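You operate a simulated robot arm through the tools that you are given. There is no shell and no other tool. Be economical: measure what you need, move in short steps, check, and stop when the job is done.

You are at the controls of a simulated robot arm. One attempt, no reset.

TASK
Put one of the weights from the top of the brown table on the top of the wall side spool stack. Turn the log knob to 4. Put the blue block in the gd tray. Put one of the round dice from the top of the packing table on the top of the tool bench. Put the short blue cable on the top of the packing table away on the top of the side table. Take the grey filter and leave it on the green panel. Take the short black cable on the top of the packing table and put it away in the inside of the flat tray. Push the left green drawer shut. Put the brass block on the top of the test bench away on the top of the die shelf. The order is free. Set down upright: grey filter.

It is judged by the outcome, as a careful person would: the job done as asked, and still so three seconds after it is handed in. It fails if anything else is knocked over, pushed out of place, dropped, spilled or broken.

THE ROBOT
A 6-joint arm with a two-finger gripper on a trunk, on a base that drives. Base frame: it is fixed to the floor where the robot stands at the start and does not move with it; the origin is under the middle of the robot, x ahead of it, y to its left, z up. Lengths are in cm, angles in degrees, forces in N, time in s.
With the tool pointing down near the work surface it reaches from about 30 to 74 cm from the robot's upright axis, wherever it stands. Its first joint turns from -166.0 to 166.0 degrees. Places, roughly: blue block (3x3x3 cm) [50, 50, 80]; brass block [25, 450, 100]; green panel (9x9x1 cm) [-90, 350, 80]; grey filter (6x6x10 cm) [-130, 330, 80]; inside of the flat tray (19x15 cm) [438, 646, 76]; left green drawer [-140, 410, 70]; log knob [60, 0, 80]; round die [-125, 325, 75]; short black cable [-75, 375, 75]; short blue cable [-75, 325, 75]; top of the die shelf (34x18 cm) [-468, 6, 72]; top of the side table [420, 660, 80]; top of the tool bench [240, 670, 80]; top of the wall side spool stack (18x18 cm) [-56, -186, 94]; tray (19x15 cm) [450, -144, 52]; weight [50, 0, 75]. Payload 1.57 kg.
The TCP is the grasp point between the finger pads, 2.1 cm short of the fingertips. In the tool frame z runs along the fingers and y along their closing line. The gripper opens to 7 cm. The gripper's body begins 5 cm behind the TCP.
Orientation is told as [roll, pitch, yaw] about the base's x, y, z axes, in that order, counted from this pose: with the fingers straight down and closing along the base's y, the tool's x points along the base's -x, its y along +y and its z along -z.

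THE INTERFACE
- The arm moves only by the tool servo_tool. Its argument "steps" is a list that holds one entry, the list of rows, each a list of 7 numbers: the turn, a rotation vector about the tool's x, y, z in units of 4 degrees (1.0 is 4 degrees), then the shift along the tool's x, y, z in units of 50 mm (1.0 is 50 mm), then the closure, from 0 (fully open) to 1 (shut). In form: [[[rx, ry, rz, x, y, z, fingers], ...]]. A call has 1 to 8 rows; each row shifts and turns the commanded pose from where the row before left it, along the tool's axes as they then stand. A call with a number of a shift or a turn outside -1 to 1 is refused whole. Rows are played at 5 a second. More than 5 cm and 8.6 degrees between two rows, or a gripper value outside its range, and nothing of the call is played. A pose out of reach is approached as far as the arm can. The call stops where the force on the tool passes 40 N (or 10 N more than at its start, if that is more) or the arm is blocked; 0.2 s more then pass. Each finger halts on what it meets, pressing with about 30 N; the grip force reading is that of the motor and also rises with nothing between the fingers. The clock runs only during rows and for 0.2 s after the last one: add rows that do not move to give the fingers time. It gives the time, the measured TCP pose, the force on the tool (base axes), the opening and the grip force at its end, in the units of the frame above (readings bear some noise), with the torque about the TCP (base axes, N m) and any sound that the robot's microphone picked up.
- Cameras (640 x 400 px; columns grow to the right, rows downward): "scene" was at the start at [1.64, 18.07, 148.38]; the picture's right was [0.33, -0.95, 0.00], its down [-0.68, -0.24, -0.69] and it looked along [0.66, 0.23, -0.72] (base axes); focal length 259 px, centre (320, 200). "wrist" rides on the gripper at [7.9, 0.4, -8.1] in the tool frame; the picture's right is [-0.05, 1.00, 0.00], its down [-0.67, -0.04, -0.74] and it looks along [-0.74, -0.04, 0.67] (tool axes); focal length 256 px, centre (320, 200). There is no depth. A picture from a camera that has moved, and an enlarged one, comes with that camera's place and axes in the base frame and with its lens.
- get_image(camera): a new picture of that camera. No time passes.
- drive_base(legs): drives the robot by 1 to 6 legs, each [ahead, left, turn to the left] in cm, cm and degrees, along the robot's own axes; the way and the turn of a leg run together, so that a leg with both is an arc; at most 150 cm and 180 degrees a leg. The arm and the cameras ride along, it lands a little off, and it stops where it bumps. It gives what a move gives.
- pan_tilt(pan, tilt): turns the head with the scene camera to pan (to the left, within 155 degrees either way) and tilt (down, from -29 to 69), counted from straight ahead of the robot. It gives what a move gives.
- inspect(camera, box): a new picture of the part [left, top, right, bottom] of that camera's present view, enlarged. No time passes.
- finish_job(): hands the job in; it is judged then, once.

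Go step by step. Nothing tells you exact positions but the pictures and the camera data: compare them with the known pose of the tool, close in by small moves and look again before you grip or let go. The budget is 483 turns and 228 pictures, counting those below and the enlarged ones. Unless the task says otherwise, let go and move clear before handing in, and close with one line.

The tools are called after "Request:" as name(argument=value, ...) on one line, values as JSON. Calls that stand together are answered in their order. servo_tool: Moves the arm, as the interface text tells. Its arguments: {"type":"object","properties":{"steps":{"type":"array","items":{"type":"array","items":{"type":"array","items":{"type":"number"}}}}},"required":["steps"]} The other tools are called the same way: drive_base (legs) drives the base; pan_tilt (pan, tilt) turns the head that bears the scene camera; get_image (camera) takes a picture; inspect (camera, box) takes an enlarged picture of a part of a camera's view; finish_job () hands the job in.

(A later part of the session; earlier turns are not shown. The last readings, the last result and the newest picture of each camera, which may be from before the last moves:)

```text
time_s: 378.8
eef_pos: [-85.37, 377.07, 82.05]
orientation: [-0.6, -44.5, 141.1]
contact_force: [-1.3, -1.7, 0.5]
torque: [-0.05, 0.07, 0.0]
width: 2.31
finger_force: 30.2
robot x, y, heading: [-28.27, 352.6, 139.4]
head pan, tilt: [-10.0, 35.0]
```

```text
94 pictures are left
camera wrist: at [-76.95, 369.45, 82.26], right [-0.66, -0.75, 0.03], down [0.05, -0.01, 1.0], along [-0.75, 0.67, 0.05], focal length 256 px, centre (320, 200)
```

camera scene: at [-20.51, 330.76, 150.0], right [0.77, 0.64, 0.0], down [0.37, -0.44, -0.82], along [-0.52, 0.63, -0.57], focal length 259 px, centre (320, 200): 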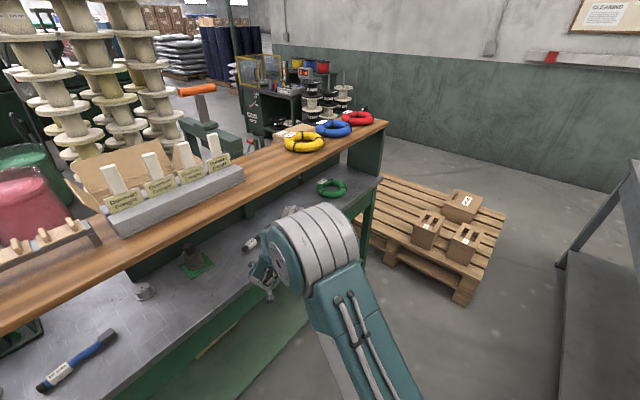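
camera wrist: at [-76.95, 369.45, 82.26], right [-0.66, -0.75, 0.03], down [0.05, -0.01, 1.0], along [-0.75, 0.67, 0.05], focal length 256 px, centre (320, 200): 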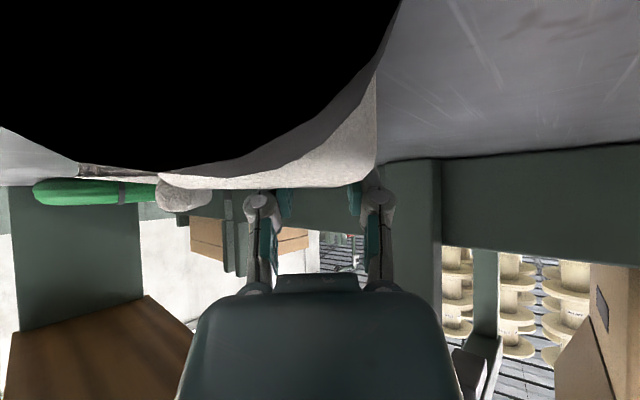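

Request:
drive_base(legs=[[-20, 0, 0]])

Request:
get_image(camera="scene")

```text
time_s: 380.4
eef_pos: [-70.56, 364.1, 82.16]
orientation: [-0.6, -44.9, 140.8]
contact_force: [0.6, 0.4, -1.2]
torque: [0.03, 0.04, 0.04]
width: 2.34
finger_force: 29.7
robot x, y, heading: [-13.13, 340.16, 139.5]
head pan, tilt: [-10.0, 35.0]
```

```text
93 pictures are left
camera scene: at [-24.54, 331.18, 150.02], right [0.77, 0.63, 0.0], down [0.37, -0.44, -0.82], along [-0.52, 0.63, -0.57], focal length 259 px, centre (320, 200)
```

scene: 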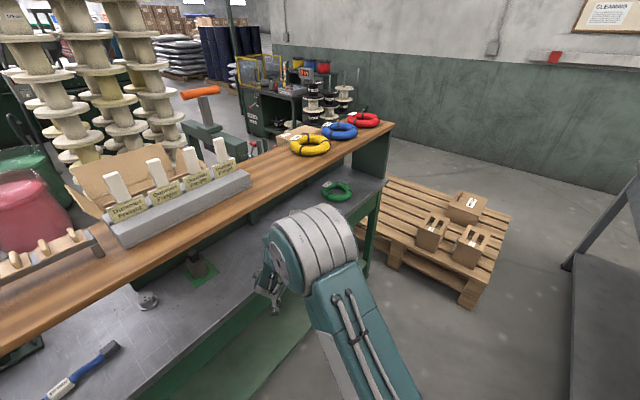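

Cable gripped and out from under the shelf. I'll raise it and move south along the aisle.

Request:
drive_base(legs=[[-8, 0, 0]])

Request:
servo_tool(steps=[[[0, 0, 0, -0.6, 0, -0.6, 0.9], [0, 0, 0, -0.6, 0, -0.6, 0.9], [0, 0, 0, -0.6, 0, -0.6, 0.9], [0, 0, 0, -0.6, 0, -0.6, 0.9], [0, 0, 0, -0.6, 0, -0.6, 0.9]]])

Request:
get_image(camera="scene")

```text
time_s: 381.5
eef_pos: [-64.42, 358.75, 82.12]
orientation: [-0.7, -44.7, 140.9]
contact_force: [-0.8, -0.3, -1.7]
torque: [-0.02, 0.04, 0.01]
width: 2.32
finger_force: 30.1
robot x, y, heading: [-6.8, 335.03, 139.6]
head pan, tilt: [-10.0, 35.0]
```

```text
time_s: 382.7
eef_pos: [-64.34, 358.9, 103.33]
orientation: [-0.6, -44.6, 140.9]
contact_force: [0.7, 0.0, -1.1]
torque: [0.06, 0.02, 0.0]
width: 2.32
finger_force: 29.8
robot x, y, heading: [-7.32, 334.83, 139.5]
head pan, tilt: [-10.0, 35.0]
```

```text
92 pictures are left
camera scene: at [-18.44, 325.89, 150.01], right [0.77, 0.64, 0.0], down [0.37, -0.44, -0.82], along [-0.52, 0.63, -0.57], focal length 259 px, centre (320, 200)
```

scene: 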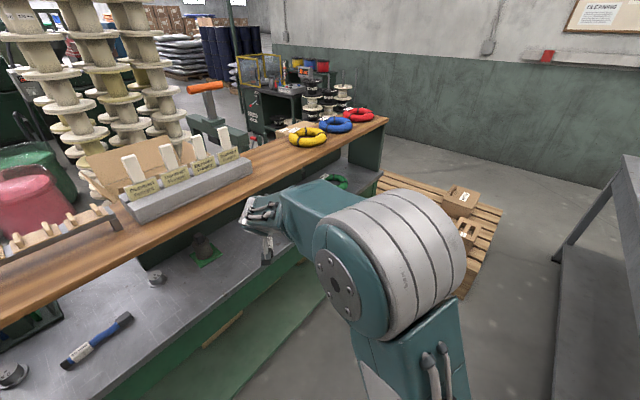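

Request:
drive_base(legs=[[-39, 46, 0], [-39, 46, 0], [0, 0, 130.5], [135, 4, 0], [135, 2, 0], [115, 0, 0]])

Request:
drive_base(legs=[[0, 0, 90], [25, -24, 0], [140, 0, 0], [140, 0, 0]])

```text
time_s: 412.6
eef_pos: [20.29, -228.27, 103.32]
orientation: [-0.6, -44.7, -88.3]
contact_force: [-0.2, 0.5, -0.5]
torque: [-0.03, -0.03, 0.04]
width: 2.31
finger_force: 29.9
robot x, y, heading: [1.04, -168.56, -89.5]
head pan, tilt: [-10.0, 35.0]
```

```text
time_s: 431.9
eef_pos: [366.27, -176.25, 103.39]
orientation: [-0.7, -44.7, 1.1]
contact_force: [0.3, 0.4, -1.3]
torque: [0.02, -0.03, 0.02]
width: 2.34
finger_force: 30.4
robot x, y, heading: [307.66, -194.8, -0.6]
head pan, tilt: [-10.0, 35.0]
```

Request:
drive_base(legs=[[35, 0, 0], [0, 0, 90.6], [145, 0, 0], [145, 0, 0], [145, 0, 0], [145, 0, 0]])

Request:
pan_tilt(pan=-20, tilt=25)

Request:
get_image(camera="scene")

```text
time_s: 465.2
eef_pos: [312.81, 442.32, 103.32]
orientation: [-0.6, -44.8, 92.4]
contact_force: [0.1, 0.0, -1.5]
torque: [0.03, 0.0, -0.04]
width: 2.34
finger_force: 29.6
robot x, y, heading: [332.69, 383.61, 91.1]
head pan, tilt: [-10.0, 35.0]
```

```text
time_s: 465.9
eef_pos: [312.96, 442.29, 103.46]
orientation: [-0.5, -44.7, 92.4]
contact_force: [-0.6, 1.1, -0.6]
torque: [-0.01, -0.03, 0.0]
width: 2.32
finger_force: 29.9
robot x, y, heading: [333.07, 383.52, 91.2]
head pan, tilt: [-20.0, 25.0]
```

```text
91 pictures are left
camera scene: at [320.29, 386.08, 151.58], right [0.95, -0.32, 0.0], down [-0.14, -0.4, -0.91], along [0.29, 0.86, -0.42], focal length 259 px, centre (320, 200)
```

scene: 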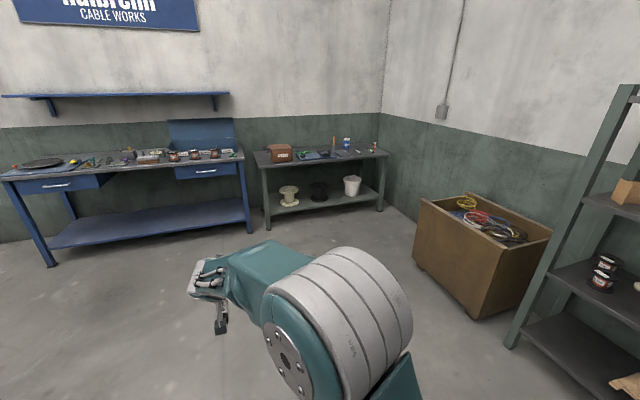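

Request:
drive_base(legs=[[80, -20, 0], [75, -32, 0]])

Request:
pan_tilt(pan=-25, tilt=38)

Request:
get_image(camera="scene")

```text
time_s: 474.3
eef_pos: [361.5, 598.62, 103.39]
orientation: [-0.5, -44.6, 92.5]
contact_force: [0.2, 0.1, -0.1]
torque: [0.04, -0.01, -0.03]
width: 2.32
finger_force: 29.8
robot x, y, heading: [381.64, 539.9, 91.0]
head pan, tilt: [-20.0, 25.0]
```

```text
time_s: 475.0
eef_pos: [361.54, 598.65, 103.42]
orientation: [-0.4, -44.8, 92.4]
contact_force: [-0.2, -0.5, -0.4]
torque: [0.07, 0.0, 0.0]
width: 2.32
finger_force: 30.2
robot x, y, heading: [381.82, 539.74, 91.2]
head pan, tilt: [-25.0, 38.0]
```

```text
90 pictures are left
camera scene: at [369.58, 541.61, 149.56], right [0.91, -0.4, 0.0], down [-0.25, -0.56, -0.79], along [0.32, 0.72, -0.62], focal length 259 px, centre (320, 200)
```

scene: 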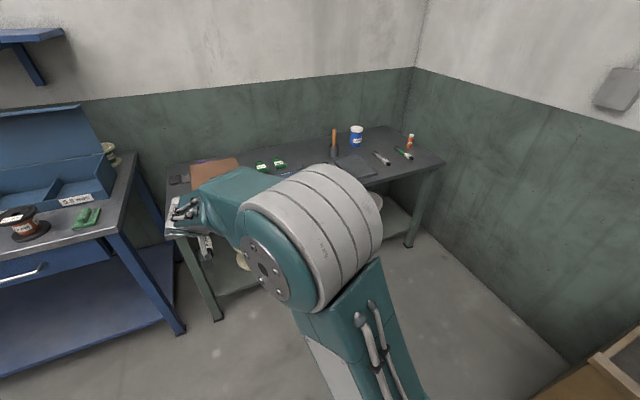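

Request:
inspect(camera="scene", box=[160, 110, 450, 270])

Request:
get_image(camera="wrist")

```text
2.21 times, centred on (305, 190) of scene
camera zoom: at [369.58, 541.61, 149.56], right [0.91, -0.4, 0.0], down [-0.25, -0.56, -0.79], along [0.32, 0.72, -0.62], focal length 571 px, centre (353, 222)
```

zoom: 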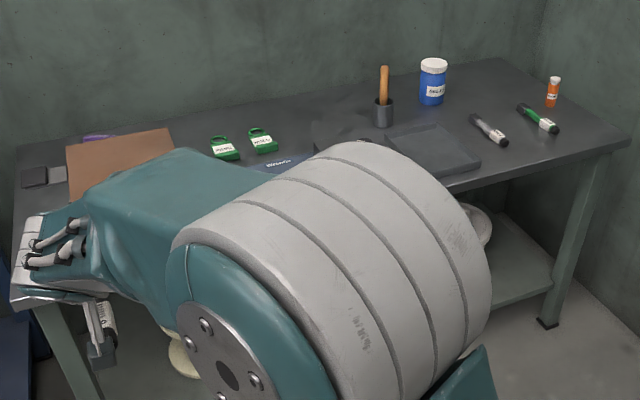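

```text
88 pictures are left
camera wrist: at [361.62, 587.27, 103.61], right [-1.0, 0.0, 0.03], down [0.03, -0.05, 1.0], along [0.0, 1.0, 0.05], focal length 256 px, centre (320, 200)
```

wrist: 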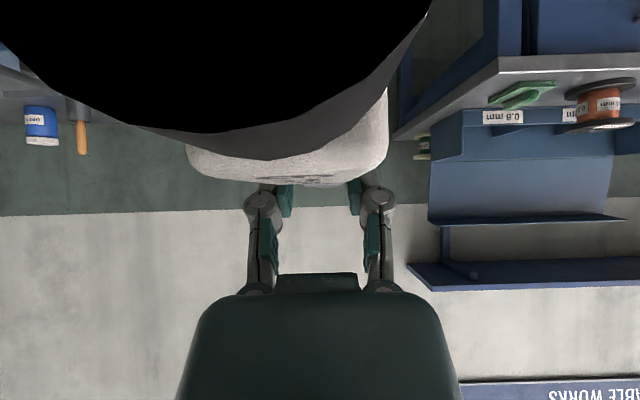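

Request:
drive_base(legs=[[0, 0, -55], [38, 32, 0]])

Request:
servo_tool(steps=[[[0, 0, 0, -0.55, 0, 0.55, 0.9], [0, 0, 0, -0.55, 0, 0.55, 0.9]]])

Request:
pan_tilt(pan=10, tilt=45)

Request:
get_image(camera="scene")

```text
time_s: 480.4
eef_pos: [429.6, 638.48, 103.46]
orientation: [-0.5, -44.8, 37.6]
contact_force: [-0.4, 0.5, -1.0]
torque: [0.01, 0.0, 0.03]
width: 2.3
finger_force: 30.3
robot x, y, heading: [392.93, 588.19, 36.4]
head pan, tilt: [-25.0, 38.0]
```

```text
time_s: 481.0
eef_pos: [435.81, 643.06, 103.38]
orientation: [-0.5, -44.8, 37.6]
contact_force: [-0.2, -0.4, -0.9]
torque: [0.0, 0.03, -0.02]
width: 2.34
finger_force: 29.6
robot x, y, heading: [393.2, 588.31, 36.3]
head pan, tilt: [-25.0, 38.0]
```

```text
time_s: 482.0
eef_pos: [435.58, 643.1, 103.35]
orientation: [-0.5, -44.8, 37.8]
contact_force: [0.5, 0.3, -0.4]
torque: [0.0, -0.03, -0.03]
width: 2.34
finger_force: 30.0
robot x, y, heading: [393.03, 587.82, 36.6]
head pan, tilt: [10.0, 45.0]
```

```text
87 pictures are left
camera scene: at [384.77, 603.06, 148.53], right [0.72, -0.69, 0.0], down [-0.49, -0.51, -0.71], along [0.49, 0.51, -0.71], focal length 259 px, centre (320, 200)
```

scene: 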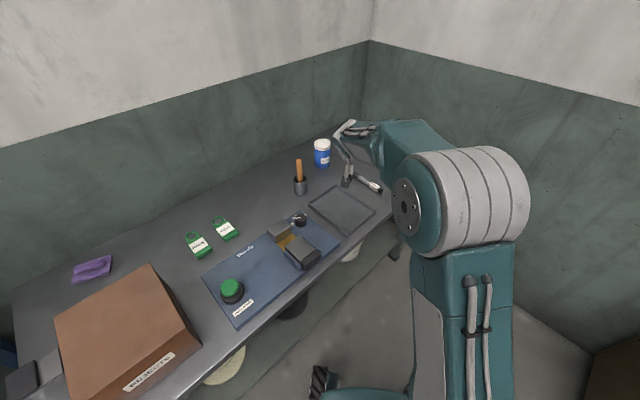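

Request:
inspect(camera="scene", box=[280, 130, 420, 250])

```text
3.33 times, centred on (350, 190) of scene
camera zoom: at [384.77, 603.06, 148.53], right [0.72, -0.69, 0.0], down [-0.49, -0.51, -0.71], along [0.49, 0.51, -0.71], focal length 863 px, centre (220, 233)
```

zoom: 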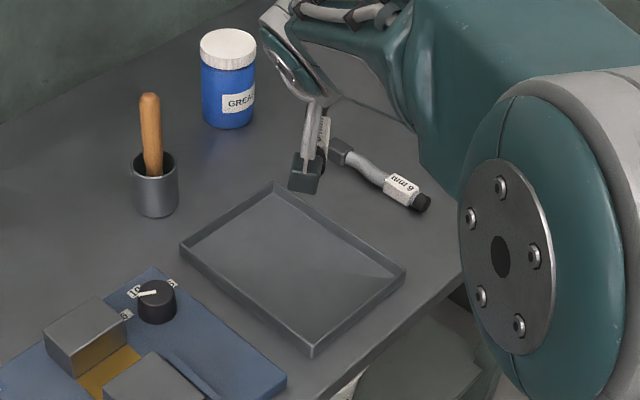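

Request:
drive_base(legs=[[0, 0, 13], [8.5, -14.9, 0]])

Request:
get_image(camera="scene")

Request:
get_image(camera="wrist")

```text
time_s: 484.3
eef_pos: [438.95, 648.16, 103.37]
orientation: [-0.8, -44.8, 50.9]
contact_force: [1.2, -0.7, -1.4]
torque: [0.02, -0.02, 0.0]
width: 2.31
finger_force: 29.9
robot x, y, heading: [409.92, 585.03, 49.4]
head pan, tilt: [10.0, 45.0]
```

```text
85 pictures are left
camera scene: at [398.07, 597.97, 148.48], right [0.86, -0.51, 0.0], down [-0.36, -0.61, -0.71], along [0.36, 0.61, -0.71], focal length 259 px, centre (320, 200)
```

scene: 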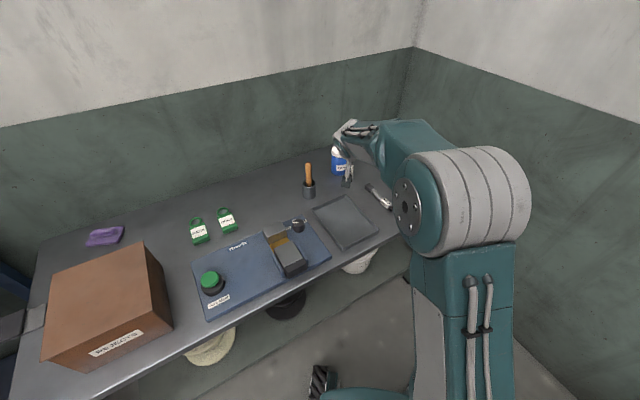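

```text
84 pictures are left
camera wrist: at [431.35, 639.73, 103.56], right [-0.74, 0.67, 0.03], down [-0.01, -0.06, 1.0], along [0.67, 0.74, 0.05], focal length 256 px, centre (320, 200)
```

wrist: 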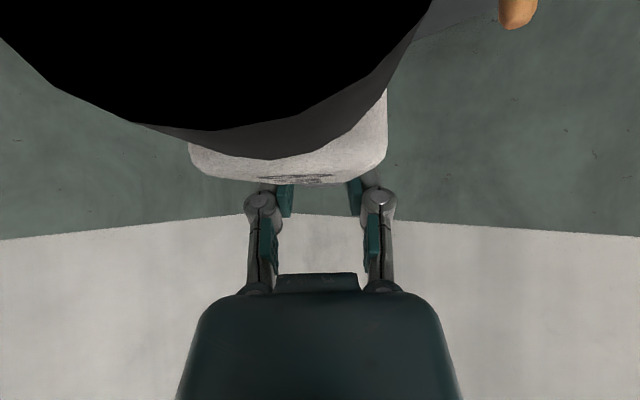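

Request:
servo_tool(steps=[[[0, 0, 0, 0.6, 0, 0.6, 0.9], [0, 0, 0, 0.6, 0, 0.6, 0.9], [0, 0, 0, 0.6, 0, 0.6, 0.9], [0, 0, 0, 0.6, 0, 0.6, 0.9], [0, 0, 0, 0.3, 0, 0.3, 0.9]]])

Request:
get_image(camera="scene")

```text
time_s: 485.5
eef_pos: [439.11, 647.9, 84.42]
orientation: [-0.4, -44.8, 50.6]
contact_force: [-0.3, -0.6, -0.3]
torque: [0.01, -0.04, 0.02]
width: 2.32
finger_force: 29.8
robot x, y, heading: [410.06, 585.35, 49.5]
head pan, tilt: [10.0, 45.0]
```

```text
83 pictures are left
camera scene: at [398.37, 597.74, 148.52], right [0.86, -0.51, 0.0], down [-0.36, -0.61, -0.71], along [0.36, 0.61, -0.71], focal length 259 px, centre (320, 200)
```

scene: 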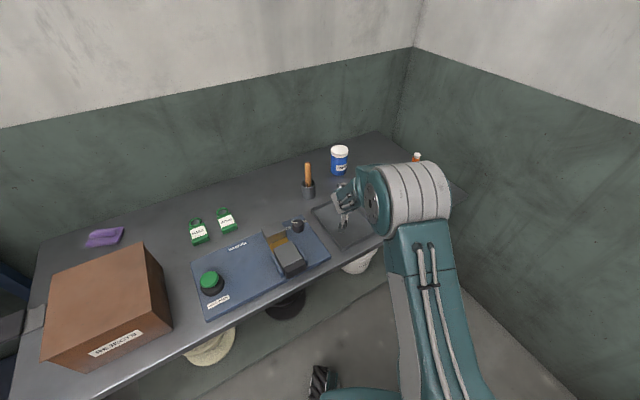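

Request:
inspect(camera="scene", box=[290, 160, 410, 260])

```text
4.00 times, centred on (350, 210) of scene
camera zoom: at [398.37, 597.74, 148.52], right [0.86, -0.51, 0.0], down [-0.36, -0.61, -0.71], along [0.36, 0.61, -0.71], focal length 1035 px, centre (200, 160)
```

zoom: 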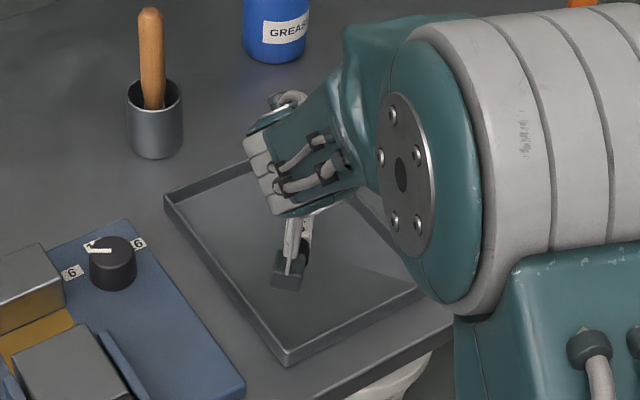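

Request:
servo_tool(steps=[[[0, 0, 0, 0.2, 0, 0.2, 0.9], [0, 0, 0, 0.15, 0, 0.15, 0.9], [0, 0, 0, 0.1, 0, 0.1, 0.9], [0, 0, 0, 0.06, 0, 0.06, 0.9], [0, 0, 0, 0, 0, 0, 0.9]]])

Request:
servo_tool(steps=[[[0, 0, 0, 0.06, 0, 0.06, 0.9], [0, 0, 0, 0.06, 0, 0.06, 0.9], [0, 0, 0, 0, 0, 0, 0.9]]])

Request:
get_image(camera="wrist")

```text
time_s: 486.7
eef_pos: [439.21, 647.79, 80.75]
orientation: [-0.3, -44.8, 50.6]
contact_force: [0.2, 0.0, -1.5]
torque: [0.05, -0.01, 0.01]
width: 2.34
finger_force: 29.9
robot x, y, heading: [409.53, 585.26, 49.2]
head pan, tilt: [10.0, 45.0]
```

```text
time_s: 487.5
eef_pos: [439.3, 647.78, 80.04]
orientation: [-0.4, -44.8, 50.7]
contact_force: [0.0, -0.1, -1.6]
torque: [0.02, -0.03, 0.02]
width: 2.35
finger_force: 30.0
robot x, y, heading: [409.84, 585.21, 49.2]
head pan, tilt: [10.0, 45.0]
```

```text
81 pictures are left
camera wrist: at [431.64, 639.38, 80.16], right [-0.74, 0.67, 0.03], down [-0.01, -0.06, 1.0], along [0.67, 0.74, 0.05], focal length 256 px, centre (320, 200)
```

wrist: 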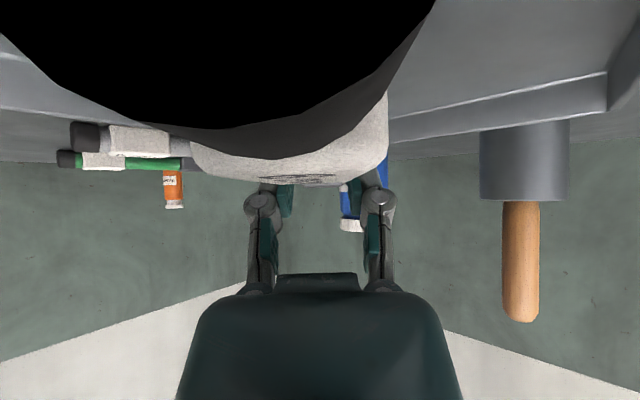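

Request:
servo_tool(steps=[[[0, 0, 0, 0.05, 0, 0.05, 0.9], [0, 0, 0, 0.05, 0, 0.05, 0.9], [0, 0, 0, 0, 0, 0, 0.9]]])

Request:
servo_tool(steps=[[[0, 0, 0, 0.05, 0, 0.05, 0.9], [0, 0, 0, 0.05, 0, 0.05, 0.9], [0, 0, 0, 0, 0, 0, 0.9]]])

Request:
servo_tool(steps=[[[0, 0, 0, 0.05, 0, 0.05, 0.9], [0, 0, 0, 0.05, 0, 0.05, 0.9], [0, 0, 0, 0, 0, 0, 0.9]]])

```text
time_s: 488.3
eef_pos: [439.2, 647.86, 79.25]
orientation: [-0.5, -44.8, 50.6]
contact_force: [-0.1, 0.6, -0.2]
torque: [0.01, -0.02, 0.0]
width: 2.3
finger_force: 29.8
robot x, y, heading: [410.01, 585.26, 49.2]
head pan, tilt: [10.0, 45.0]
```

```text
time_s: 489.1
eef_pos: [439.18, 647.77, 78.49]
orientation: [-0.3, -44.7, 50.7]
contact_force: [-1.3, -0.2, -0.8]
torque: [0.02, 0.01, 0.0]
width: 2.33
finger_force: 30.0
robot x, y, heading: [409.99, 585.13, 49.3]
head pan, tilt: [10.0, 45.0]
```

```text
time_s: 489.7
eef_pos: [439.11, 647.83, 78.41]
orientation: [-0.1, -45.2, 50.5]
contact_force: [-0.9, -9.2, 15.6]
torque: [-1.74, 1.57, 0.71]
width: 2.34
finger_force: 30.4
robot x, y, heading: [409.87, 584.71, 49.4]
head pan, tilt: [10.0, 45.0]
stopped in row 2: the force on the tool passed its limit at 47 N (the readings are from after the stop); the commanded pose is now the measured one
```

Request:
servo_tool(steps=[[[0, 0, 0, 0, 0, 0, 0.62], [0, 0, 0, 0, 0, 0, 0.55], [0, 0, 0, 0, 0, 0, 0.4], [0, 0, 0, 0, 0, 0, 0.3], [0, 0, 0, -0.15, 0, -0.15, 0.3], [0, 0, 0, -0.5, 0, -0.5, 0.3], [0, 0, 0, -0.6, 0, -0.6, 0.3]]])

Request:
get_image(camera="wrist")

Request:
inspect(camera="scene", box=[270, 140, 430, 260])

```text
time_s: 491.3
eef_pos: [439.25, 647.87, 87.2]
orientation: [-0.3, -44.9, 50.5]
contact_force: [0.3, 0.5, -0.9]
torque: [0.01, -0.01, -0.01]
width: 4.9
finger_force: 0.2
robot x, y, heading: [409.82, 584.94, 49.4]
head pan, tilt: [10.0, 45.0]
```

```text
80 pictures are left
camera wrist: at [431.67, 639.46, 87.33], right [-0.75, 0.67, 0.03], down [-0.01, -0.06, 1.0], along [0.67, 0.74, 0.05], focal length 256 px, centre (320, 200)
```

wrist: 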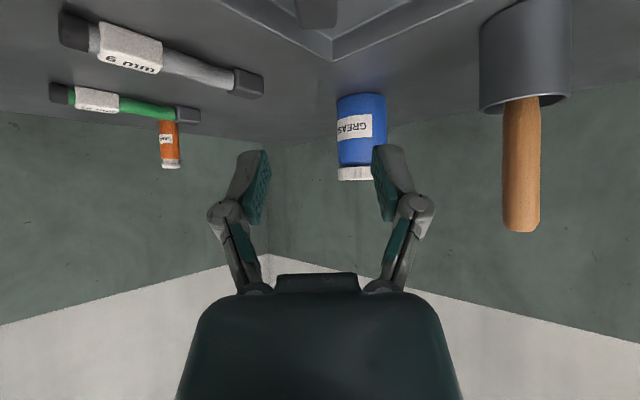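

```text
3.33 times, centred on (350, 200) of scene
camera zoom: at [398.44, 597.67, 148.53], right [0.86, -0.51, 0.0], down [-0.36, -0.61, -0.71], along [0.36, 0.61, -0.71], focal length 863 px, centre (220, 200)
```

zoom: 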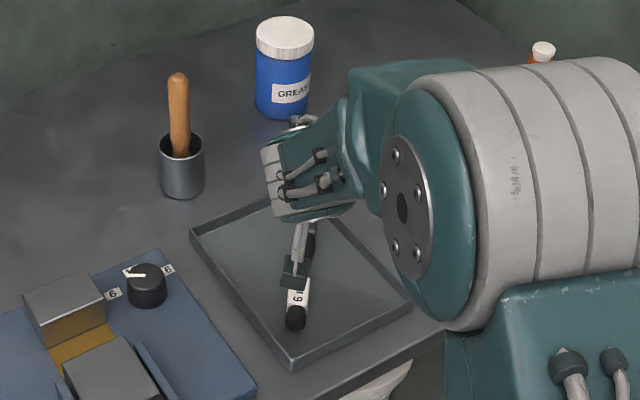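

Black cable lies in the flat tray. I'll raise the arm and return the known way for the blue cable.

Request:
servo_tool(steps=[[[0, 0, 0, -0.6, 0, -0.6, 0.3], [0, 0, 0, -0.6, 0, -0.6, 0.3], [0, 0, 0, -0.6, 0, -0.6, 0.3], [0, 0, 0, -0.6, 0, -0.6, 0.3]]])

Request:
drive_base(legs=[[-60, 0, 0], [0, 0, -139.4], [140, -16, 0], [140, -16, 0], [145, 0, 0], [145, 0, 0]])

```text
time_s: 492.3
eef_pos: [439.19, 648.03, 104.23]
orientation: [-0.2, -45.0, 50.5]
contact_force: [0.5, 0.2, -1.3]
torque: [0.04, -0.01, -0.02]
width: 4.9
finger_force: 0.2
robot x, y, heading: [409.75, 585.09, 49.5]
head pan, tilt: [10.0, 45.0]
```

```text
time_s: 528.2
eef_pos: [334.51, -94.53, 104.19]
orientation: [-0.4, -45.1, -91.1]
contact_force: [-0.3, -0.2, 0.1]
torque: [-0.02, 0.02, 0.01]
width: 4.89
finger_force: 0.0
robot x, y, heading: [318.38, -26.81, -92.4]
head pan, tilt: [10.0, 45.0]
```

Request:
drive_base(legs=[[0, 0, 2.4], [120, 0, 0], [48, 0, 0], [0, 0, 90], [-140, 0, 0], [-140, 0, 0]])

```text
time_s: 554.2
eef_pos: [103.79, -174.34, 104.17]
orientation: [-0.2, -45.1, 0.0]
contact_force: [-1.3, 0.1, 0.8]
torque: [-0.01, -0.01, 0.0]
width: 4.92
finger_force: 0.0
robot x, y, heading: [36.64, -191.92, -1.1]
head pan, tilt: [10.0, 45.0]
```

Request:
drive_base(legs=[[-12, 0, 1.1], [-26, 22, 0], [0, 0, -90], [-135, -3, 0], [-135, -3, 0], [-115, 0, 0]])

```text
time_s: 579.2
eef_pos: [13.22, 147.5, 104.21]
orientation: [-0.1, -45.2, -88.8]
contact_force: [-0.5, -0.3, -0.2]
torque: [0.01, -0.03, 0.01]
width: 4.9
finger_force: 0.1
robot x, y, heading: [-5.31, 214.53, -89.8]
head pan, tilt: [10.0, 45.0]
```

Request:
drive_base(legs=[[0, 0, -130], [33.6, -44.6, 0]])

Request:
servo_tool(steps=[[[0, -1, 0, 0.6, 0, 0.6, 0], [0, 0, 0, 0.65, 0, 0.58, 0], [0, 0, 0, 0.65, 0, 0.58, 0], [0, 0, 0, 0.65, 0, 0.58, 0], [0, 0, 0, 0.5, 0, 0.45, 0]]])

Request:
get_image(camera="scene")

Request:
get_image(camera="wrist")

```text
time_s: 587.9
eef_pos: [-65.21, 298.92, 104.24]
orientation: [-0.2, -45.1, 140.9]
contact_force: [-0.8, -0.1, 1.1]
torque: [0.05, 0.02, -0.02]
width: 4.91
finger_force: 0.1
robot x, y, heading: [-1.89, 270.03, 139.7]
head pan, tilt: [10.0, 45.0]
```

```text
time_s: 589.1
eef_pos: [-65.27, 299.4, 83.65]
orientation: [-0.1, -49.2, 140.8]
contact_force: [-0.2, 0.4, 0.1]
torque: [0.0, -0.01, -0.01]
width: 6.97
finger_force: 0.1
robot x, y, heading: [-2.11, 270.18, 139.6]
head pan, tilt: [10.0, 45.0]
```

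```text
78 pictures are left
camera scene: at [-14.83, 258.55, 148.52], right [0.51, 0.86, 0.0], down [0.61, -0.36, -0.71], along [-0.61, 0.36, -0.71], focal length 259 px, centre (320, 200)
```

scene: 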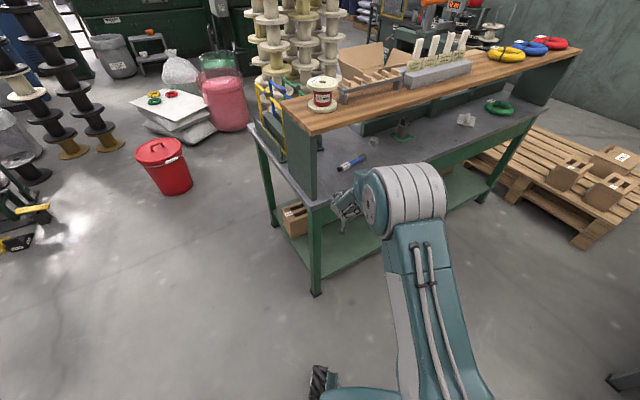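

```text
77 pictures are left
camera wrist: at [-56.78, 291.77, 82.99], right [-0.66, -0.75, 0.04], down [0.12, -0.05, 0.99], along [-0.74, 0.66, 0.13], focal length 256 px, centre (320, 200)
```

wrist: 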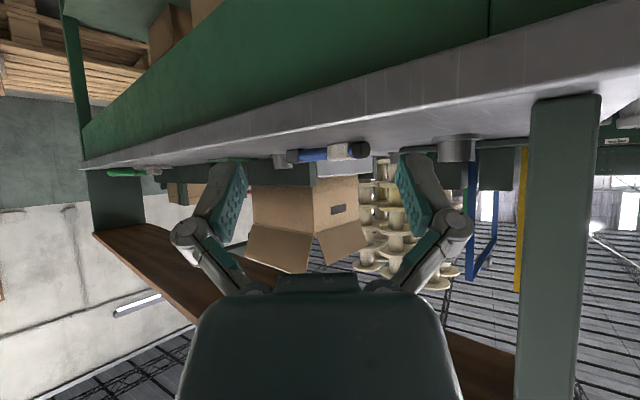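

Request:
drive_base(legs=[[22, 0, 0]])

Request:
get_image(camera="wrist")

```text
time_s: 590.8
eef_pos: [-81.88, 313.41, 83.7]
orientation: [0.1, -49.3, 140.8]
contact_force: [-0.9, -0.7, -0.4]
torque: [0.0, 0.0, -0.03]
width: 6.99
finger_force: 0.1
robot x, y, heading: [-18.44, 284.29, 139.5]
head pan, tilt: [10.0, 45.0]
```

```text
76 pictures are left
camera wrist: at [-73.5, 306.01, 83.0], right [-0.66, -0.75, 0.04], down [0.12, -0.05, 0.99], along [-0.74, 0.66, 0.13], focal length 256 px, centre (320, 200)
```

wrist: 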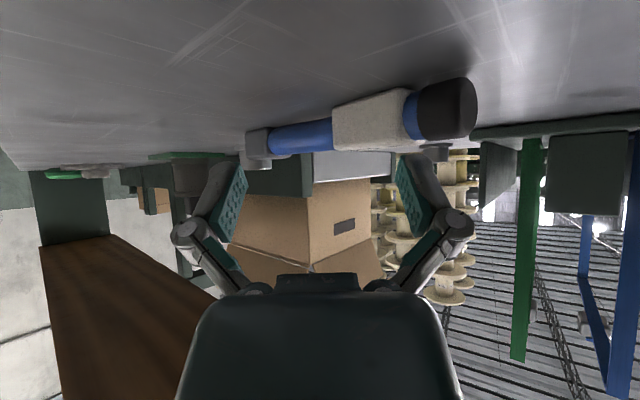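

Request:
drive_base(legs=[[6.5, -1.5, 0]])

Request:
servo_tool(steps=[[[0, 0, 0, 0.1, 0, 0.09, 0], [0, 0.4, 0, 0.06, 0, 0.05, 0], [0, 0, 0, 0, 0, 0, 0]]])

Request:
get_image(camera="wrist")

```text
time_s: 591.8
eef_pos: [-86.25, 318.37, 83.69]
orientation: [-0.3, -49.2, 141.0]
contact_force: [-0.2, 0.2, 0.1]
torque: [0.04, -0.03, -0.04]
width: 6.98
finger_force: 0.0
robot x, y, heading: [-22.94, 289.7, 139.6]
head pan, tilt: [10.0, 45.0]
```

```text
time_s: 592.6
eef_pos: [-86.07, 318.57, 82.8]
orientation: [0.1, -47.6, 140.7]
contact_force: [0.2, -0.8, -0.3]
torque: [0.02, 0.0, -0.01]
width: 6.99
finger_force: 0.1
robot x, y, heading: [-22.91, 289.28, 139.7]
head pan, tilt: [10.0, 45.0]
```

```text
75 pictures are left
camera wrist: at [-77.59, 311.12, 82.38], right [-0.66, -0.75, 0.04], down [0.1, -0.04, 0.99], along [-0.75, 0.66, 0.1], focal length 256 px, centre (320, 200)
```

wrist: 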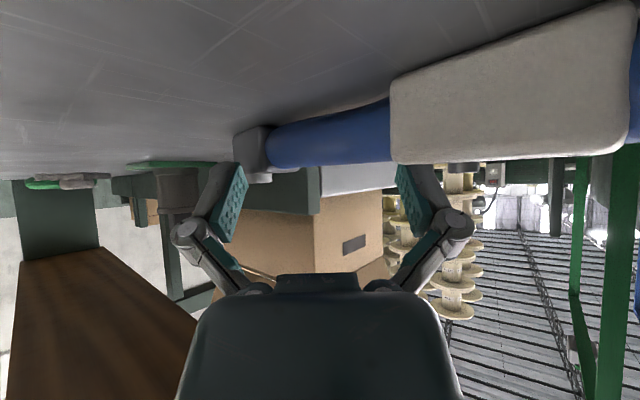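

Request:
servo_tool(steps=[[[0, 0, 0, 0.07, 0, 0.065, 0], [0, 0, 0, 0, 0, 0, 0.1], [0, 0, 0, 0, 0, 0, 0.2], [0, 0, 0, 0, 0, 0, 0.3], [0, 0, 0, 0, 0, 0, 0.36]]])

Request:
servo_tool(steps=[[[0, 0, 0, 0, 0, 0, 0.42], [0, 0, 0, 0, 0, 0, 0.48], [0, 0, 0, 0, 0, 0, 0.54], [0, 0, 0, 0, 0, 0, 0.6], [0, 0, 0, 0, 0, 0, 0.68]]])

Request:
get_image(camera="wrist")

```text
time_s: 593.8
eef_pos: [-86.03, 318.58, 82.27]
orientation: [0.0, -47.6, 140.9]
contact_force: [0.1, -0.2, -1.0]
torque: [-0.01, -0.01, 0.04]
width: 4.5
finger_force: 0.5
robot x, y, heading: [-22.72, 289.78, 139.6]
head pan, tilt: [10.0, 45.0]
```

```text
time_s: 595.0
eef_pos: [-86.06, 318.6, 82.29]
orientation: [0.0, -47.6, 140.9]
contact_force: [1.2, -0.2, -0.1]
torque: [0.01, 0.0, -0.01]
width: 2.26
finger_force: 0.4
robot x, y, heading: [-22.53, 289.57, 139.7]
head pan, tilt: [10.0, 45.0]
```

```text
74 pictures are left
camera wrist: at [-77.52, 311.18, 81.88], right [-0.66, -0.75, 0.04], down [0.1, -0.04, 0.99], along [-0.75, 0.66, 0.1], focal length 256 px, centre (320, 200)
```

wrist: 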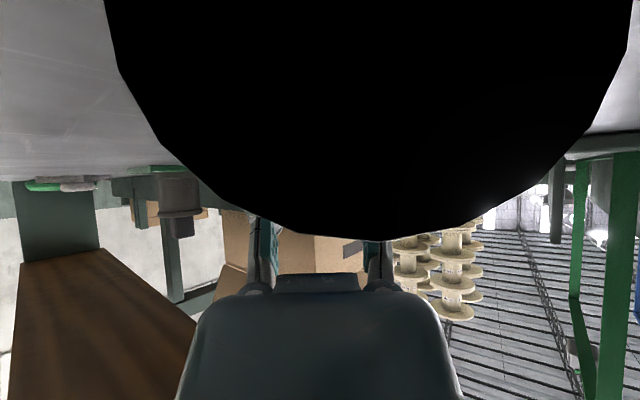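

Request:
servo_tool(steps=[[[0, 0, 0, 0, 0, 0, 0.8], [0, 0, 0, 0, 0, 0, 0.9], [0, 0, 0, 0, 0, 0, 0.9], [0, 0, 0, 0, 0, 0, 0.9]]])

Request:
drive_base(legs=[[-27, 0, 0]])

Request:
inspect(camera="scene", box=[260, 80, 500, 260])

```text
time_s: 596.0
eef_pos: [-85.94, 318.62, 82.22]
orientation: [0.1, -47.5, 140.8]
contact_force: [-0.1, 0.3, 0.0]
torque: [0.02, 0.02, -0.02]
width: 1.85
finger_force: 30.3
robot x, y, heading: [-22.56, 289.72, 139.3]
head pan, tilt: [10.0, 45.0]
```

```text
time_s: 597.9
eef_pos: [-65.45, 301.0, 82.33]
orientation: [0.0, -47.5, 140.9]
contact_force: [-0.1, 0.4, 0.6]
torque: [0.02, 0.03, -0.03]
width: 1.85
finger_force: 29.6
robot x, y, heading: [-2.36, 271.96, 139.7]
head pan, tilt: [10.0, 45.0]
```

```text
2.22 times, centred on (380, 170) of scene
camera zoom: at [-15.01, 260.41, 148.52], right [0.5, 0.86, 0.0], down [0.61, -0.36, -0.71], along [-0.61, 0.36, -0.71], focal length 575 px, centre (187, 267)
```

zoom: 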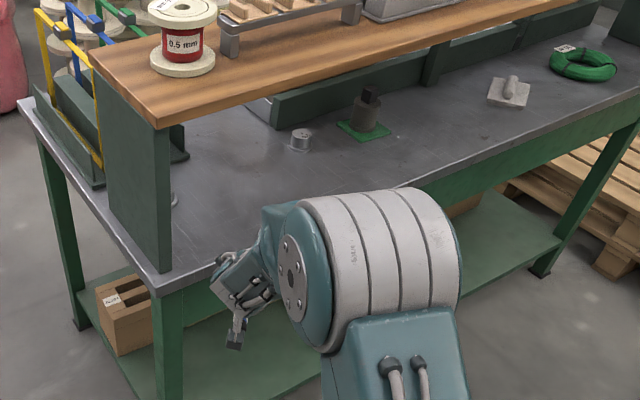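

Request:
servo_tool(steps=[[[0, 0, 0, -0.65, 0, -0.6, 0.9], [0, 0, 0, -0.65, 0, -0.6, 0.9], [0, 0, 0, -0.65, 0, -0.6, 0.9], [0, 0, 0, -0.65, 0, -0.6, 0.9], [0, 0, 0, -0.65, 0, -0.6, 0.9]]])

Request:
get_image(camera="wrist")

Request:
drive_base(legs=[[-34, 45, 0], [0, 0, 130.3], [135, 3, 0], [135, 3, 0], [115, 0, 0], [0, 0, 90]])

```text
time_s: 599.1
eef_pos: [-65.23, 300.97, 104.53]
orientation: [0.1, -47.5, 140.9]
contact_force: [-0.2, 0.6, -1.0]
torque: [0.02, 0.02, 0.0]
width: 1.86
finger_force: 30.1
robot x, y, heading: [-2.23, 271.87, 139.6]
head pan, tilt: [10.0, 45.0]
```

```text
72 pictures are left
camera wrist: at [-56.66, 293.53, 104.14], right [-0.66, -0.75, 0.04], down [0.1, -0.04, 0.99], along [-0.75, 0.66, 0.1], focal length 256 px, centre (320, 200)
```

wrist: 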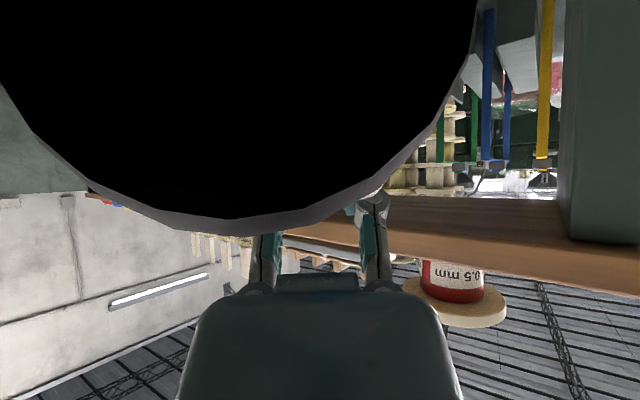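

```text
time_s: 629.7
eef_pos: [66.94, -149.88, 104.39]
orientation: [0.1, -47.7, 1.9]
contact_force: [0.7, 0.4, -1.4]
torque: [0.03, 0.01, -0.02]
width: 1.85
finger_force: 29.9
robot x, y, heading: [0.6, -169.69, 0.5]
head pan, tilt: [10.0, 45.0]
```

Request:
drive_base(legs=[[25, -25, -0.5], [145, 0, 0], [145, 0, 0], [30, 0, 0], [0, 0, 89.5], [145, 0, 0]])

Request:
drive_base(legs=[[145, 0, 0], [145, 0, 0], [145, 0, 0]])

```text
time_s: 657.9
eef_pos: [322.28, 21.75, 104.5]
orientation: [0.1, -47.8, 92.0]
contact_force: [0.8, 0.3, -1.0]
torque: [0.04, 0.03, -0.01]
width: 1.88
finger_force: 30.0
robot x, y, heading: [341.81, -44.39, 90.8]
head pan, tilt: [10.0, 45.0]
```

```text
time_s: 678.8
eef_pos: [320.13, 458.43, 104.69]
orientation: [0.2, -47.7, 90.9]
contact_force: [0.1, 0.2, -1.5]
torque: [0.02, 0.03, 0.03]
width: 1.87
finger_force: 30.3
robot x, y, heading: [338.77, 391.69, 89.7]
head pan, tilt: [10.0, 45.0]
```

Request:
drive_base(legs=[[90, -22, 0], [85, -22, 0], [0, 0, -30]])

Request:
pan_tilt(pan=5, tilt=40)

Request:
get_image(camera="scene")

```text
time_s: 689.3
eef_pos: [400.11, 633.57, 104.57]
orientation: [0.1, -47.8, 61.0]
contact_force: [0.0, -0.4, -1.0]
torque: [-0.01, 0.01, -0.01]
width: 1.88
finger_force: 30.2
robot x, y, heading: [382.57, 566.62, 60.0]
head pan, tilt: [10.0, 45.0]
```

```text
time_s: 690.0
eef_pos: [400.15, 633.54, 104.65]
orientation: [0.2, -47.7, 60.9]
contact_force: [-0.1, 0.0, -0.3]
torque: [0.02, -0.05, 0.0]
width: 1.88
finger_force: 30.0
robot x, y, heading: [382.77, 566.46, 59.6]
head pan, tilt: [5.0, 40.0]
```

```text
71 pictures are left
camera scene: at [369.79, 577.09, 149.25], right [0.91, -0.42, 0.0], down [-0.27, -0.58, -0.76], along [0.32, 0.69, -0.64], focal length 259 px, centre (320, 200)
```

scene: 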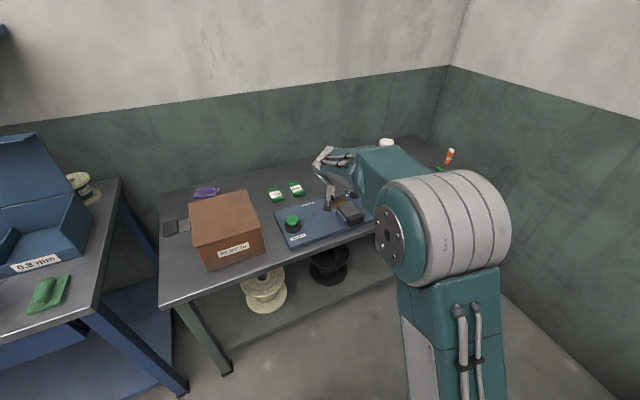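

Request:
servo_tool(steps=[[[0, 0, 0, -0.45, 0, 0.49, 0.9], [0, 0, 0, -0.45, 0, 0.49, 0.9], [0, 0, 0, -0.45, 0, 0.49, 0.9]]])

Request:
drive_base(legs=[[28, 4.5, 0]])

Request:
servo_tool(steps=[[[0, 0, 0, 0.65, 0, 0.6, 0.9], [0, 0, 0, 0.65, 0, 0.6, 0.9], [0, 0, 0, 0.65, 0, 0.6, 0.9], [0, 0, 0, 0.5, 0, 0.45, 0.9]]])

Request:
inspect(camera="scene", box=[200, 120, 440, 280])

```text
time_s: 690.8
eef_pos: [404.86, 642.27, 104.72]
orientation: [0.4, -47.9, 60.9]
contact_force: [-0.3, 0.0, -0.5]
torque: [0.02, 0.03, -0.02]
width: 1.87
finger_force: 29.7
robot x, y, heading: [382.74, 566.91, 59.8]
head pan, tilt: [5.0, 40.0]
```

```text
time_s: 692.8
eef_pos: [414.68, 668.48, 104.79]
orientation: [0.3, -47.7, 61.0]
contact_force: [-0.2, -0.8, -1.6]
torque: [0.01, 0.0, 0.02]
width: 1.87
finger_force: 30.2
robot x, y, heading: [392.41, 592.7, 60.0]
head pan, tilt: [5.0, 40.0]
```

```text
time_s: 693.8
eef_pos: [414.83, 668.57, 88.24]
orientation: [0.3, -47.9, 60.9]
contact_force: [0.4, 0.0, -0.4]
torque: [-0.04, -0.02, -0.02]
width: 1.87
finger_force: 29.7
robot x, y, heading: [392.57, 592.91, 60.0]
head pan, tilt: [5.0, 40.0]
```

```text
2.50 times, centred on (320, 200) of scene
camera zoom: at [379.76, 603.3, 149.25], right [0.91, -0.42, 0.0], down [-0.27, -0.58, -0.76], along [0.32, 0.69, -0.64], focal length 647 px, centre (320, 200)
```

zoom: 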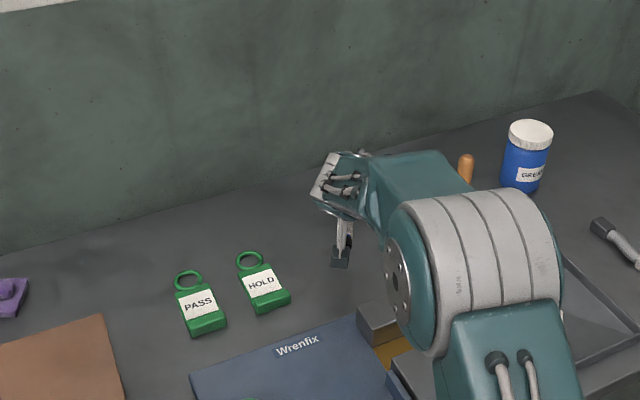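

Request:
servo_tool(steps=[[[0, 0, 0, 0.5, 0, 0.45, 0.9], [0, 0, 0, 0.3, 0, 0.27, 0.9], [0, 0, 0, 0.1, 0, 0.09, 0.9], [0, 0, 0, 0, 0, 0, 0.9]]])

Request:
servo_tool(steps=[[[0, 0, 0, 0.06, 0, 0.055, 0.9], [0, 0, 0, 0.06, 0, 0.055, 0.9], [0, 0, 0, 0, 0, 0, 0.9]]])

Request:
servo_tool(steps=[[[0, 0, 0, 0.06, 0, 0.055, 0.9], [0, 0, 0, 0.06, 0, 0.055, 0.9], [0, 0, 0, 0, 0, 0, 0.9]]])

```text
time_s: 694.8
eef_pos: [414.68, 668.49, 82.38]
orientation: [0.3, -47.8, 61.0]
contact_force: [-0.2, 0.3, -1.7]
torque: [0.04, -0.02, 0.01]
width: 1.87
finger_force: 30.1
robot x, y, heading: [392.28, 592.66, 59.9]
head pan, tilt: [5.0, 40.0]
```

```text
time_s: 695.6
eef_pos: [414.65, 668.54, 81.41]
orientation: [0.2, -47.8, 60.9]
contact_force: [0.4, 1.0, -0.4]
torque: [0.02, -0.05, 0.0]
width: 1.84
finger_force: 30.1
robot x, y, heading: [392.33, 592.99, 59.9]
head pan, tilt: [5.0, 40.0]
```

```text
time_s: 696.4
eef_pos: [414.65, 668.51, 80.54]
orientation: [0.2, -47.8, 61.1]
contact_force: [1.2, 0.0, -1.3]
torque: [0.06, 0.0, 0.0]
width: 1.88
finger_force: 30.3
robot x, y, heading: [392.43, 592.51, 59.9]
head pan, tilt: [5.0, 40.0]
```

Request:
servo_tool(steps=[[[0, 0, 0, 0.06, 0, 0.055, 0.9], [0, 0, 0, 0.06, 0, 0.055, 0.9], [0, 0, 0, 0, 0, 0, 0.9]]])

Request:
servo_tool(steps=[[[0, 0, 0, 0.04, 0, 0.037, 0.9], [0, 0, 0, 0.04, 0, 0.037, 0.9], [0, 0, 0, 0, 0, 0, 0.9]]])

Request:
get_image(camera="wrist")

```text
time_s: 697.2
eef_pos: [414.66, 668.57, 79.74]
orientation: [0.2, -47.8, 60.9]
contact_force: [0.7, 0.6, -1.2]
torque: [-0.02, -0.01, 0.02]
width: 1.85
finger_force: 30.2
robot x, y, heading: [392.42, 593.09, 60.1]
head pan, tilt: [5.0, 40.0]
```

```text
time_s: 698.0
eef_pos: [414.67, 668.71, 79.26]
orientation: [0.2, -47.8, 60.9]
contact_force: [0.9, -0.1, -1.2]
torque: [0.05, 0.01, 0.03]
width: 1.89
finger_force: 29.5
robot x, y, heading: [392.42, 592.47, 59.9]
head pan, tilt: [5.0, 40.0]
```

```text
69 pictures are left
camera wrist: at [408.79, 658.86, 78.82], right [-0.86, 0.51, 0.04], down [-0.02, -0.11, 0.99], along [0.51, 0.85, 0.1], focal length 256 px, centre (320, 200)
```

wrist: 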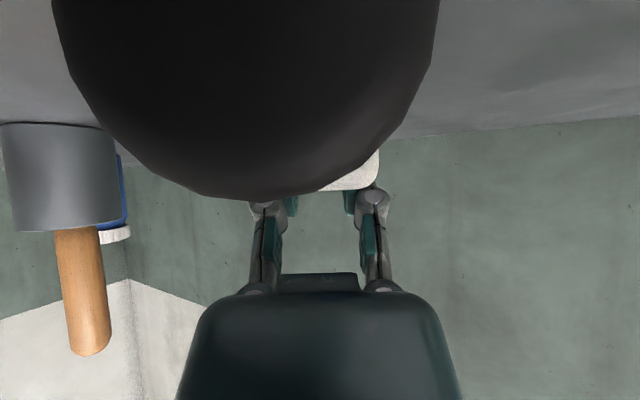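

Request:
servo_tool(steps=[[[0, 0, 0, 0.05, 0, 0.046, 0.9], [0, 0, 0, 0.05, 0, 0.046, 0.9], [0, 0, 0, 0.05, 0, 0.046, 0.9], [0, 0, 0, 0, 0, 0, 0.9]]])

```text
time_s: 698.7
eef_pos: [414.75, 668.73, 78.75]
orientation: [0.4, -48.2, 61.1]
contact_force: [0.0, -1.0, -1.2]
torque: [0.01, -0.04, 0.0]
width: 1.87
finger_force: 30.0
robot x, y, heading: [392.68, 593.14, 60.0]
head pan, tilt: [5.0, 40.0]
stopped in row 3: the force on the tool passed its limit at 45 N (the readings are from after the stop); the commanded pose is now the measured one
```

Request:
servo_tool(steps=[[[0, 0, 0, 0, 0, 0, 0.7], [0, 0, 0, 0, 0, 0, 0.6], [0, 0, 0, 0, 0, 0, 0.45], [0, 0, 0, 0, 0, 0, 0.3], [0, 0, 0, -0.2, 0, -0.18, 0.3], [0, 0, 0, -0.6, 0, -0.55, 0.3], [0, 0, 0, -0.65, 0, -0.6, 0.3], [0, 0, 0, -0.65, 0, -0.6, 0.3]]])

Request:
servo_tool(steps=[[[0, 0, 0, -0.65, 0, -0.6, 0.3], [0, 0, 0, -0.65, 0, -0.6, 0.3], [0, 0, 0, -0.5, 0, -0.45, 0.3]]])

Request:
inspect(camera="scene", box=[200, 120, 440, 280])

```text
time_s: 700.5
eef_pos: [414.76, 668.54, 93.11]
orientation: [0.4, -48.2, 61.0]
contact_force: [-0.4, 0.8, -1.7]
torque: [0.0, 0.0, -0.03]
width: 4.92
finger_force: 0.1
robot x, y, heading: [392.67, 592.61, 60.0]
head pan, tilt: [5.0, 40.0]
```

```text
time_s: 701.3
eef_pos: [414.49, 668.2, 105.39]
orientation: [0.4, -48.1, 61.1]
contact_force: [0.2, 0.2, -0.5]
torque: [0.0, -0.05, 0.02]
width: 4.9
finger_force: 0.0
robot x, y, heading: [392.87, 592.82, 59.9]
head pan, tilt: [5.0, 40.0]
```

```text
2.50 times, centred on (320, 200) of scene
camera zoom: at [379.78, 603.25, 149.25], right [0.91, -0.42, 0.0], down [-0.27, -0.58, -0.76], along [0.32, 0.69, -0.64], focal length 647 px, centre (320, 200)
```

zoom: 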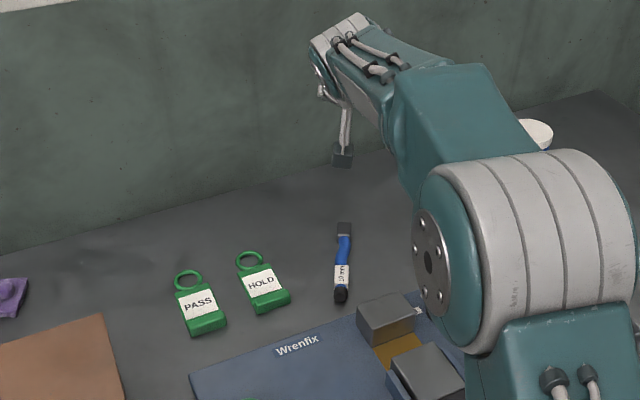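

Blue cable is on the side table. Next I restore the tool to vertical and head west along the north passage for the round die.

Request:
drive_base(legs=[[-45, 0, 0]])

Request:
servo_tool(steps=[[[0, 1, 0, 0.4, 0, -0.45, 0.3], [0, 1, 0, 0.4, 0, -0.45, 0.3], [0, 1, 0, 0.45, 0, -0.4, 0.3], [0, 1, 0, 0.45, 0, -0.35, 0.3], [0, 1, 0, 0.5, 0, -0.3, 0.3], [0, 1, 0, 0.5, 0, -0.25, 0.3], [0, 1, 0, 0.5, 0, -0.2, 0.3], [0, 1, 0, 0.5, 0, -0.15, 0.3]]])

Request:
servo_tool(steps=[[[0, 1, 0, 0.5, 0, -0.1, 0.3], [0, 1, 0, 0.5, 0, 0, 0.3], [0, 1, 0, 0.5, 0, 0, 0.3], [0, 1, 0, 0.5, 0, 0, 0.3]]])

```text
time_s: 704.0
eef_pos: [391.97, 629.13, 105.46]
orientation: [0.3, -48.3, 60.9]
contact_force: [0.3, -0.6, -0.9]
torque: [0.04, -0.02, 0.04]
width: 4.91
finger_force: 0.0
robot x, y, heading: [369.9, 553.36, 60.1]
head pan, tilt: [5.0, 40.0]
```

```text
time_s: 705.8
eef_pos: [380.82, 608.94, 105.42]
orientation: [0.2, -16.3, 61.0]
contact_force: [0.1, 0.0, 0.5]
torque: [0.0, 0.01, 0.02]
width: 4.9
finger_force: 0.1
robot x, y, heading: [370.3, 553.77, 59.9]
head pan, tilt: [5.0, 40.0]
```

```text
time_s: 706.8
eef_pos: [376.08, 600.28, 104.05]
orientation: [0.3, -0.4, 61.2]
contact_force: [-0.5, -0.1, -0.2]
torque: [-0.04, 0.01, -0.04]
width: 4.92
finger_force: 0.0
robot x, y, heading: [369.76, 553.63, 60.1]
head pan, tilt: [5.0, 40.0]
```

Request:
servo_tool(steps=[[[0, 0, 0, 0.3, -0.7, -0.1, 0.3], [0, 0, 0, 0.3, -0.7, -0.1, 0.3], [0, 0, 0, 0.3, -0.7, -0.1, 0.3]]])

Request:
drive_base(legs=[[0, 0, 120], [60, -38, 0], [140, 0, 0]])

```text
time_s: 707.6
eef_pos: [383.26, 591.23, 105.49]
orientation: [0.3, -0.3, 61.3]
contact_force: [-0.7, 1.2, 0.1]
torque: [0.01, 0.03, -0.03]
width: 4.9
finger_force: 0.0
robot x, y, heading: [370.09, 553.74, 59.7]
head pan, tilt: [5.0, 40.0]
```

```text
time_s: 723.1
eef_pos: [130.22, 583.82, 105.42]
orientation: [0.2, -0.4, -179.4]
contact_force: [0.1, 0.4, -0.1]
torque: [0.01, 0.04, -0.01]
width: 4.87
finger_force: 0.1
robot x, y, heading: [169.69, 590.83, 179.5]
head pan, tilt: [5.0, 40.0]
```

Request:
drive_base(legs=[[145, 0, 0.7], [145, 0, 0], [44, 0, 0], [0, 48, 0], [0, 0, 90]])

Request:
drive_base(legs=[[40, -18, 0], [60, -14, 0], [60, 0, 0], [65, 0, 0]])

```text
time_s: 745.6
eef_pos: [-157.17, 504.62, 105.51]
orientation: [0.3, -0.4, -89.4]
contact_force: [0.3, 0.5, -0.5]
torque: [-0.02, -0.02, 0.02]
width: 4.91
finger_force: 0.0
robot x, y, heading: [-164.24, 544.07, -90.6]
head pan, tilt: [5.0, 40.0]
```

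```text
time_s: 757.5
eef_pos: [-191.39, 280.33, 105.52]
orientation: [0.3, -0.5, -89.1]
contact_force: [-1.1, 0.7, -0.5]
torque: [-0.01, 0.03, -0.02]
width: 4.89
finger_force: 0.0
robot x, y, heading: [-198.64, 319.84, -90.2]
head pan, tilt: [5.0, 40.0]
```

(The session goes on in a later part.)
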